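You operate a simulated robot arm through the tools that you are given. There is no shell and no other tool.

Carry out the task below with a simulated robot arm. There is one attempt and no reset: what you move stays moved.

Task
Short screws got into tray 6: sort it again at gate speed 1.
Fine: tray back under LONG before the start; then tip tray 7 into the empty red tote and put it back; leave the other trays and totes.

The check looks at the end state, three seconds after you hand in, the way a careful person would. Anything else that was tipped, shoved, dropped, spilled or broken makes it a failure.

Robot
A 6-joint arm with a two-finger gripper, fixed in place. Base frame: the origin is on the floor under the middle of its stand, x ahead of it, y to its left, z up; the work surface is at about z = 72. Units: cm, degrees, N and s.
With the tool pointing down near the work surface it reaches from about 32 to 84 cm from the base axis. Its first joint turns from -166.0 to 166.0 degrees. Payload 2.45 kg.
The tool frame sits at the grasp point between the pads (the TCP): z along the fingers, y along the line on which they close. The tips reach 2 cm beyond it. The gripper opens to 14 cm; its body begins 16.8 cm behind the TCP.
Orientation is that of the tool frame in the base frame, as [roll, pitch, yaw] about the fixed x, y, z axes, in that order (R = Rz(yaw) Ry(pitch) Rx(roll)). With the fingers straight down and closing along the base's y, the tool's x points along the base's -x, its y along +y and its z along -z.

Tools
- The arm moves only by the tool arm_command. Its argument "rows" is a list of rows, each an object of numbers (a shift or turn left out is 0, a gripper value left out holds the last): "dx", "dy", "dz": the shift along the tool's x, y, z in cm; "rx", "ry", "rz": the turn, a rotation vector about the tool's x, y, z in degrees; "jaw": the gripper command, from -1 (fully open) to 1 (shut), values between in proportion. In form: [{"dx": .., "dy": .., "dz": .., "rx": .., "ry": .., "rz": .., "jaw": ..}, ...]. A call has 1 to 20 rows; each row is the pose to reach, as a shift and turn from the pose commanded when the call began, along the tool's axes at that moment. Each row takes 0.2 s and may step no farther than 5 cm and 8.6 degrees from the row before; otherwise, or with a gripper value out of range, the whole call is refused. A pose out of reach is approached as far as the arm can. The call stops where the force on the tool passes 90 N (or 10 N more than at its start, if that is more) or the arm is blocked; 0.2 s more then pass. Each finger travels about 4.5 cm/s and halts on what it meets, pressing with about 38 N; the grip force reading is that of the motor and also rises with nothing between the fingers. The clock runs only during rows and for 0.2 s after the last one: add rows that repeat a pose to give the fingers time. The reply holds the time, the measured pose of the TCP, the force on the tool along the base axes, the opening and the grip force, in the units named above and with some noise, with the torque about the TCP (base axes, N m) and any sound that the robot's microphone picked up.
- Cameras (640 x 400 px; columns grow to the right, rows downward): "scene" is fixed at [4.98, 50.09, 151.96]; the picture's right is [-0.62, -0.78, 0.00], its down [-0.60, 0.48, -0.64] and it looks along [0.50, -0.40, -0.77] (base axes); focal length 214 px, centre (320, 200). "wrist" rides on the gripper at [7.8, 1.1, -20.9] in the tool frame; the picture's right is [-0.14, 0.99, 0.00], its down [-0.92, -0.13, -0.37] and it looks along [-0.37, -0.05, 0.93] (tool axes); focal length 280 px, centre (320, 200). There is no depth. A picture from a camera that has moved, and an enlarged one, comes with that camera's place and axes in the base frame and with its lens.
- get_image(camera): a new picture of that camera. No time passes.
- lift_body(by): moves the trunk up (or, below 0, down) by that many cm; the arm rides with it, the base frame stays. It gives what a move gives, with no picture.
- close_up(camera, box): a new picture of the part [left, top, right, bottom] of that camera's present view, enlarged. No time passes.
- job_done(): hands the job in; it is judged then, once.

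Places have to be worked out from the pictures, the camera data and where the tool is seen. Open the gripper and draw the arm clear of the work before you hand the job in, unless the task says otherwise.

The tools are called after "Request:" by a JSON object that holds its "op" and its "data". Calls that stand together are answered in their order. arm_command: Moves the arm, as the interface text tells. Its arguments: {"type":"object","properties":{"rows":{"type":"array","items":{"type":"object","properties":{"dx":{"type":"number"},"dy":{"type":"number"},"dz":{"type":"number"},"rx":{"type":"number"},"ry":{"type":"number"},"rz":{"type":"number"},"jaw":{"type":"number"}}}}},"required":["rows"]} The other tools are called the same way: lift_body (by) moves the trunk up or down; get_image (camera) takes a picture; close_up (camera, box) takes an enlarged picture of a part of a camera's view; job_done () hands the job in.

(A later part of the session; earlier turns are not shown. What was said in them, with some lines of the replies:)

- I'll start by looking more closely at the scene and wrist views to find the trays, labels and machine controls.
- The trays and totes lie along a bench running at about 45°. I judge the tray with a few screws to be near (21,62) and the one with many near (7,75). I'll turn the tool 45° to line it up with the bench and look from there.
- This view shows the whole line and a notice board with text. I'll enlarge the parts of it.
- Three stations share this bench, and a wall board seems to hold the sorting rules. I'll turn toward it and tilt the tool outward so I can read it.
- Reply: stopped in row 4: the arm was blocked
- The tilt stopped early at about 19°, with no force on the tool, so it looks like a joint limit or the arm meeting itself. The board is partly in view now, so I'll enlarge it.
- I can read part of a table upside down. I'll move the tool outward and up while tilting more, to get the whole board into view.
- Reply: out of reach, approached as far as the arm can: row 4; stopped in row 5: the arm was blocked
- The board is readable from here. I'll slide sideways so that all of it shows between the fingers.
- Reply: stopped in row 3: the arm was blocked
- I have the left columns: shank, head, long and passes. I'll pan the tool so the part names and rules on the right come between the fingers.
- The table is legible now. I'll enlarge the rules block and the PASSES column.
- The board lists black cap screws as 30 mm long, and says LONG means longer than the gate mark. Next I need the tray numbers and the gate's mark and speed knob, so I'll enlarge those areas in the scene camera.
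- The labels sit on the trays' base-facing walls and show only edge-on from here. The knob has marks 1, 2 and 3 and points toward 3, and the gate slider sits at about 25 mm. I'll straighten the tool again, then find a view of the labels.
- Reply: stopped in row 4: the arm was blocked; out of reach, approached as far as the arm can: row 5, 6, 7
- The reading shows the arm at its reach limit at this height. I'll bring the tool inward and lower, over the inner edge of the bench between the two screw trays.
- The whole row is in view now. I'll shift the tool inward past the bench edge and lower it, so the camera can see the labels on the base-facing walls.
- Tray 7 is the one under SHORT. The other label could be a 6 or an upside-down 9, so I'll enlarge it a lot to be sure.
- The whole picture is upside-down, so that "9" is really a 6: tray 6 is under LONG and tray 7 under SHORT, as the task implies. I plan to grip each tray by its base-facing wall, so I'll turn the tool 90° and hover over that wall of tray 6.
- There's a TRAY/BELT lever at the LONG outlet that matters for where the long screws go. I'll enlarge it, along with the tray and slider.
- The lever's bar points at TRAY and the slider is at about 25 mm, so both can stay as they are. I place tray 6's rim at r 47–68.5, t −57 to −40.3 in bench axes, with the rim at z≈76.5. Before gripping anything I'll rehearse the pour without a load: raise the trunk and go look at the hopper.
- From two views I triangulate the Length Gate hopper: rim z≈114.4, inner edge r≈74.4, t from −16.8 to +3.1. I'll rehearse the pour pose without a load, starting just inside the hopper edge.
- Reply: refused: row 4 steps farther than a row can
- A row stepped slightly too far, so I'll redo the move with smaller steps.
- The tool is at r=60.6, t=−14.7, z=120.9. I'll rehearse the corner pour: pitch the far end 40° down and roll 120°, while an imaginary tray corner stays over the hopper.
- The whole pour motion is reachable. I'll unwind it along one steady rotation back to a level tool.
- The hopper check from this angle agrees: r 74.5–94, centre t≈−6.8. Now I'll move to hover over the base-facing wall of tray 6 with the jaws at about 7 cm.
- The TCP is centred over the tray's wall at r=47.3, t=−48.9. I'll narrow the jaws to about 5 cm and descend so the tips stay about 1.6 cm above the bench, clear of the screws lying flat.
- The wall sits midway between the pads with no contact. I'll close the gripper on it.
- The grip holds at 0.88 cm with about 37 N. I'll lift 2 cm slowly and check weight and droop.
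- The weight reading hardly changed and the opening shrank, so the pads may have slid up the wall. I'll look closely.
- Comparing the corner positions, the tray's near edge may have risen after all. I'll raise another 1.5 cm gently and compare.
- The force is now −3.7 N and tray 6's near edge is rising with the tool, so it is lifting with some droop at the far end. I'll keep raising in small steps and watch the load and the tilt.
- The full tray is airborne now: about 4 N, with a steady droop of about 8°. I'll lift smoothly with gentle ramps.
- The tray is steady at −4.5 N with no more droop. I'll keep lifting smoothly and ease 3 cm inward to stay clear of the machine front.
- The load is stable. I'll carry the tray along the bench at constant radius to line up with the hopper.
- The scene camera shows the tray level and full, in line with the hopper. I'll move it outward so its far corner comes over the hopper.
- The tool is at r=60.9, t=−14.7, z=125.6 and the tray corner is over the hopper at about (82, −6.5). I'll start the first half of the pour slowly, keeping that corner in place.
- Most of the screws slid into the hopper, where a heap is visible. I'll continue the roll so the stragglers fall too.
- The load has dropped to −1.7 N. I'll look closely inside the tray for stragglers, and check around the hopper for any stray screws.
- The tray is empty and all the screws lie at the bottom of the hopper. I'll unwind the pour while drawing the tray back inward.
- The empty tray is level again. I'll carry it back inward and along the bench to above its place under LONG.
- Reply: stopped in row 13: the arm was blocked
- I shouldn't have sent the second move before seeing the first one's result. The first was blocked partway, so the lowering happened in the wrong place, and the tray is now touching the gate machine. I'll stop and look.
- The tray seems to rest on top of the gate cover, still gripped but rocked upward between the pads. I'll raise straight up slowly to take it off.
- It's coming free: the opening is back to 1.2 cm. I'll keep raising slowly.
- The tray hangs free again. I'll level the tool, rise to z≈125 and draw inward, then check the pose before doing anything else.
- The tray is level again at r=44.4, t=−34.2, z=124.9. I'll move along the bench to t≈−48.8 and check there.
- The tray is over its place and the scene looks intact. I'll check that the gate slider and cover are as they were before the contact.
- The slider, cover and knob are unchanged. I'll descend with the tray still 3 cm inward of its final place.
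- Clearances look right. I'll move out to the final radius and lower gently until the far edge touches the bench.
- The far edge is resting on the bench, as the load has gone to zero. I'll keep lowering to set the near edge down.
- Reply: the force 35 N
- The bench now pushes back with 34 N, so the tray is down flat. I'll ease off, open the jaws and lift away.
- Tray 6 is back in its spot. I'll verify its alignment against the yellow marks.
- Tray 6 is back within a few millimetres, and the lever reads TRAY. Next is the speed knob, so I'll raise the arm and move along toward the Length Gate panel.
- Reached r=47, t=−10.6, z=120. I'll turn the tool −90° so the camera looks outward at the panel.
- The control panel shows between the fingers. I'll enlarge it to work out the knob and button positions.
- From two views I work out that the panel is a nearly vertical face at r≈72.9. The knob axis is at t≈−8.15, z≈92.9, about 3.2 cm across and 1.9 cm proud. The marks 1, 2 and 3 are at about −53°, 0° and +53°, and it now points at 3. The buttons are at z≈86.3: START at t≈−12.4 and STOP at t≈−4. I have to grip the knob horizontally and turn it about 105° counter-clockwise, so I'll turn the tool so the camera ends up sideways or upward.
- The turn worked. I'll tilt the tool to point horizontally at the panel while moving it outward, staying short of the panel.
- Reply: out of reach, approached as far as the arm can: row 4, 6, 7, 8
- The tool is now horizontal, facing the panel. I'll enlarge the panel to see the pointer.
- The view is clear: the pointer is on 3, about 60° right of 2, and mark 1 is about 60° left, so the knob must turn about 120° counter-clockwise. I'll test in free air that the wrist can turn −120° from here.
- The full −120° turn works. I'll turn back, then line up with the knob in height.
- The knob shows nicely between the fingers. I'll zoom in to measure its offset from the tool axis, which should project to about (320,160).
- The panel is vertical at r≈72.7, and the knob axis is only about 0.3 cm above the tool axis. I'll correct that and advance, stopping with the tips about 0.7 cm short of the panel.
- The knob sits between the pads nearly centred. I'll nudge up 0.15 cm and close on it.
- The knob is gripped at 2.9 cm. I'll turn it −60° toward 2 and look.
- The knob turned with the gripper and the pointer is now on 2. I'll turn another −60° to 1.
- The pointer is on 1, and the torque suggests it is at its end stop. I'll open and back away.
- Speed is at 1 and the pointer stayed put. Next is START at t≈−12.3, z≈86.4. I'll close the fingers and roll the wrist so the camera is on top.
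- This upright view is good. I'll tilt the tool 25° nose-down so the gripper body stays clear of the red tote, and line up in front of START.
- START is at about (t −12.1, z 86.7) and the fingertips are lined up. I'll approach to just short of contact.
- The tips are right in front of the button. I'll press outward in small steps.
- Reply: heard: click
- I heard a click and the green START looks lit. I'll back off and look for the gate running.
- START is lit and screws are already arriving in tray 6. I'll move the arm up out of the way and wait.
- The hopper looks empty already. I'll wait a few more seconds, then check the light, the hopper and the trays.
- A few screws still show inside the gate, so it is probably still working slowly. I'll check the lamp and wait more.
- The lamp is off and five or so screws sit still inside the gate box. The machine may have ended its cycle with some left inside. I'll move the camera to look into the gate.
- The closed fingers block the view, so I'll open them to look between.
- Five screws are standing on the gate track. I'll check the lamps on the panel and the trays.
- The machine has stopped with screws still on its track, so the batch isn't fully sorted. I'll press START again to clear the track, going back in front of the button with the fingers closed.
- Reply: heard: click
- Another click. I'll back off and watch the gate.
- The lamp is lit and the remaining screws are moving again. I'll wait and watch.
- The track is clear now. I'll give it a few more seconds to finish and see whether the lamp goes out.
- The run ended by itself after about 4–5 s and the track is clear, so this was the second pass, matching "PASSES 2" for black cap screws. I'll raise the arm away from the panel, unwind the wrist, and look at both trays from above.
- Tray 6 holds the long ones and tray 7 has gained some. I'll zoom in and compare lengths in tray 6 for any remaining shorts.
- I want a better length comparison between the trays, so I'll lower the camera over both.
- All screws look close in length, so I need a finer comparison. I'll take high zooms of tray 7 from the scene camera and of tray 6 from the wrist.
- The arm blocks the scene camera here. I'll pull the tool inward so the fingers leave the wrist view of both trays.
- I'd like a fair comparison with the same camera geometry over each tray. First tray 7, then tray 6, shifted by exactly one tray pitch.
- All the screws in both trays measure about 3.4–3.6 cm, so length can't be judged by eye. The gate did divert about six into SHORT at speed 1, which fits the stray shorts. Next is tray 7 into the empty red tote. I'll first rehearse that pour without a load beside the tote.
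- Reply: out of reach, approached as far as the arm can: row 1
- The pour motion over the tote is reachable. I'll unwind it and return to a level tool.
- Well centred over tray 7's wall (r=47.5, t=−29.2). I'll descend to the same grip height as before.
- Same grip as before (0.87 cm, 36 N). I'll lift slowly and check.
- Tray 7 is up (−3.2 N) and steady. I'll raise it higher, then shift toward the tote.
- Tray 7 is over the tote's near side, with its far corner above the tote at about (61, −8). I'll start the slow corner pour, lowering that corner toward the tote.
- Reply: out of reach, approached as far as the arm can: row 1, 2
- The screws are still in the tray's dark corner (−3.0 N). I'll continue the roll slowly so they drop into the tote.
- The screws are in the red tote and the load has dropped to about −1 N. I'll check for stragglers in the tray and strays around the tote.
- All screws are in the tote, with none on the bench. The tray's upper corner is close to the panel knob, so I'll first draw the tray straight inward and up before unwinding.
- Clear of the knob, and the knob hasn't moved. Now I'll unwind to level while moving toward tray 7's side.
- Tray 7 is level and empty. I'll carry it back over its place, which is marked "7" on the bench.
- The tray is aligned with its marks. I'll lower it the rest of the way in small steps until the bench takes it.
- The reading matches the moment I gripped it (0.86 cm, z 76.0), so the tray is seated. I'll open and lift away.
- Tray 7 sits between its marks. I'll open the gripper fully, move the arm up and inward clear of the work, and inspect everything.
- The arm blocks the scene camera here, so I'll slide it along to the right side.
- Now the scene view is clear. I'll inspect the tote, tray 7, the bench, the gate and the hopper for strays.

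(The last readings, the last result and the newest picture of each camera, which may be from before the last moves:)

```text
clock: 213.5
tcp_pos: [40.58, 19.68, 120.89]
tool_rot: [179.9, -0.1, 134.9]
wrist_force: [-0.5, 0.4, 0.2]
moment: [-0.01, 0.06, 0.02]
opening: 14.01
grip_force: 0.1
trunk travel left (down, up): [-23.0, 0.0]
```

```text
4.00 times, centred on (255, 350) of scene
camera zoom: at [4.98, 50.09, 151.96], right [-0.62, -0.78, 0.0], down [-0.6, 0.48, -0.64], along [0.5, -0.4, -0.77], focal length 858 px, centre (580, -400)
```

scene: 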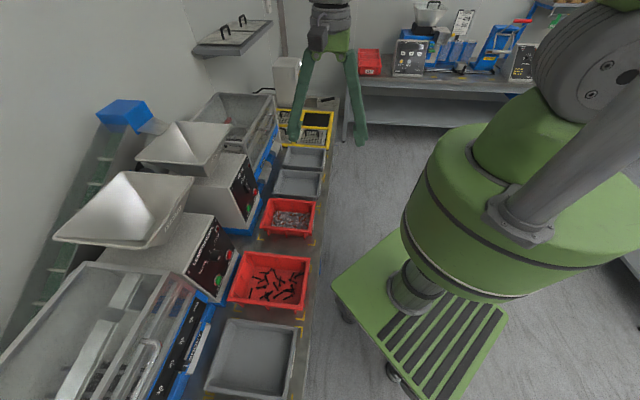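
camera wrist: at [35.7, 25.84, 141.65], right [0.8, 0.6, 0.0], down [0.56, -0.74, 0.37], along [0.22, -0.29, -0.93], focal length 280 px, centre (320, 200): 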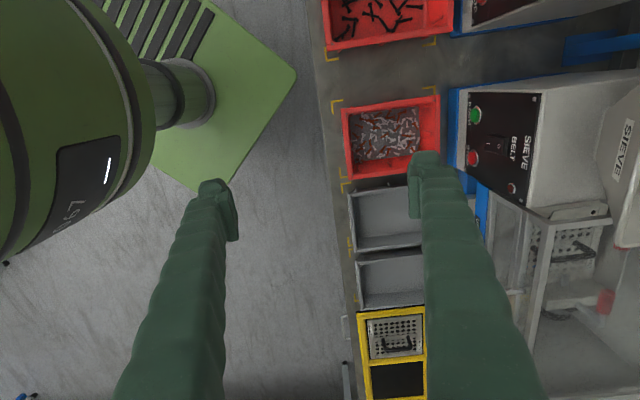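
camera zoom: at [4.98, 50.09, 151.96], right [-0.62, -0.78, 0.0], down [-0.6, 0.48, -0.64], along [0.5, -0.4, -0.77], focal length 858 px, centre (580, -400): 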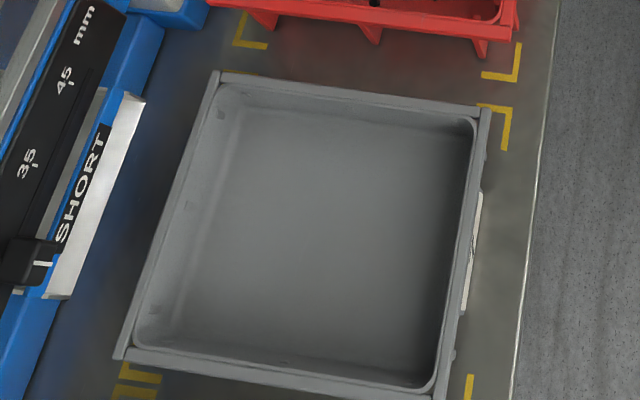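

Everything is in place: the tote holds the tipped screws, tray 7 is empty between its marks, the gate track and hopper are clear, and the lamp is off. I'll take one last look along the row from the wrist camera while drawing the arm further back.

Request:
{"op": "arm_command", "data": {"rows": [{"dz": -2, "dy": -1}, {"dz": -4, "dy": -2}, {"dz": -6, "dy": -3}]}}

Request:
{"op": "get_image", "data": {"camera": "scene"}}

Request:
{"op": "get_image", "data": {"camera": "wrist"}}

```text
clock: 214.3
tcp_pos: [38.27, 17.4, 126.92]
tool_rot: [179.8, 0.0, 134.7]
wrist_force: [-0.1, 0.2, -0.1]
moment: [0.04, -0.05, 0.01]
opening: 14.0
grip_force: 0.1
trunk travel left (down, up): [-23.0, 0.0]
```

```text
taken
```

scene: 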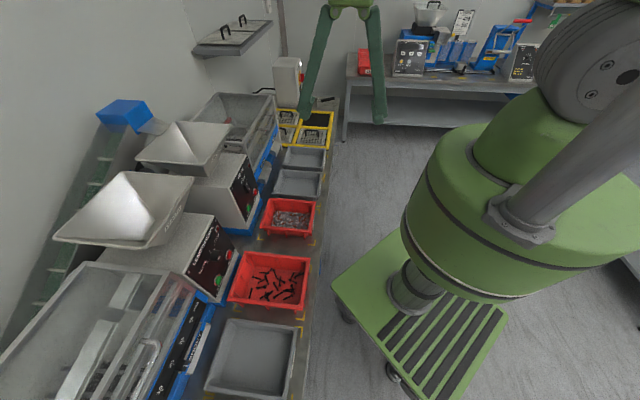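

```text
taken
camera wrist: at [33.41, 23.66, 147.76], right [0.8, 0.6, 0.0], down [0.56, -0.74, 0.37], along [0.22, -0.29, -0.93], focal length 280 px, centre (320, 200)
```

wrist: 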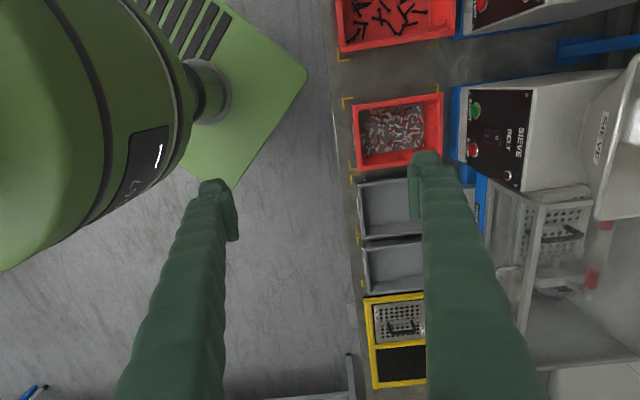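

Tray 6 is sorted and back under LONG. Tray 7 has been tipped into the formerly empty tote and is back under SHORT. The other trays and totes look untouched, the gripper is open and the arm is clear, so I'm handing in.

Request:
{"op": "job_done", "data": {}}

```text
The job is handed in.
```

I re-sorted tray 6 at gate speed 1. It went back under LONG before the start. Tray 7 was then tipped into the empty red tote and is back under SHORT.

- **Sort:** The gate stopped by itself after the first run with about five screws still on its track. I pressed START a second time to clear them, which matches the "PASSES 2" on the board for black cap screws. About six screws ended up in tray 7.
- **Not confirmed:** I couldn't see any length difference between the screws in trays 6 and 7; they all measured about 3.5 cm. So I can't say by eye that every short screw is out of tray 6.
- **A slip:** While bringing the empty tray 6 back, I set it down on the gate cover by mistake. I lifted it off, and the slider, cover and knob looked unchanged afterwards.
- **Left as is:** The speed knob is still on 1. I didn't touch the gate mark or the TRAY/BELT lever. In the last pictures I saw no stray screws on the bench, and the other trays and totes looked undisturbed.
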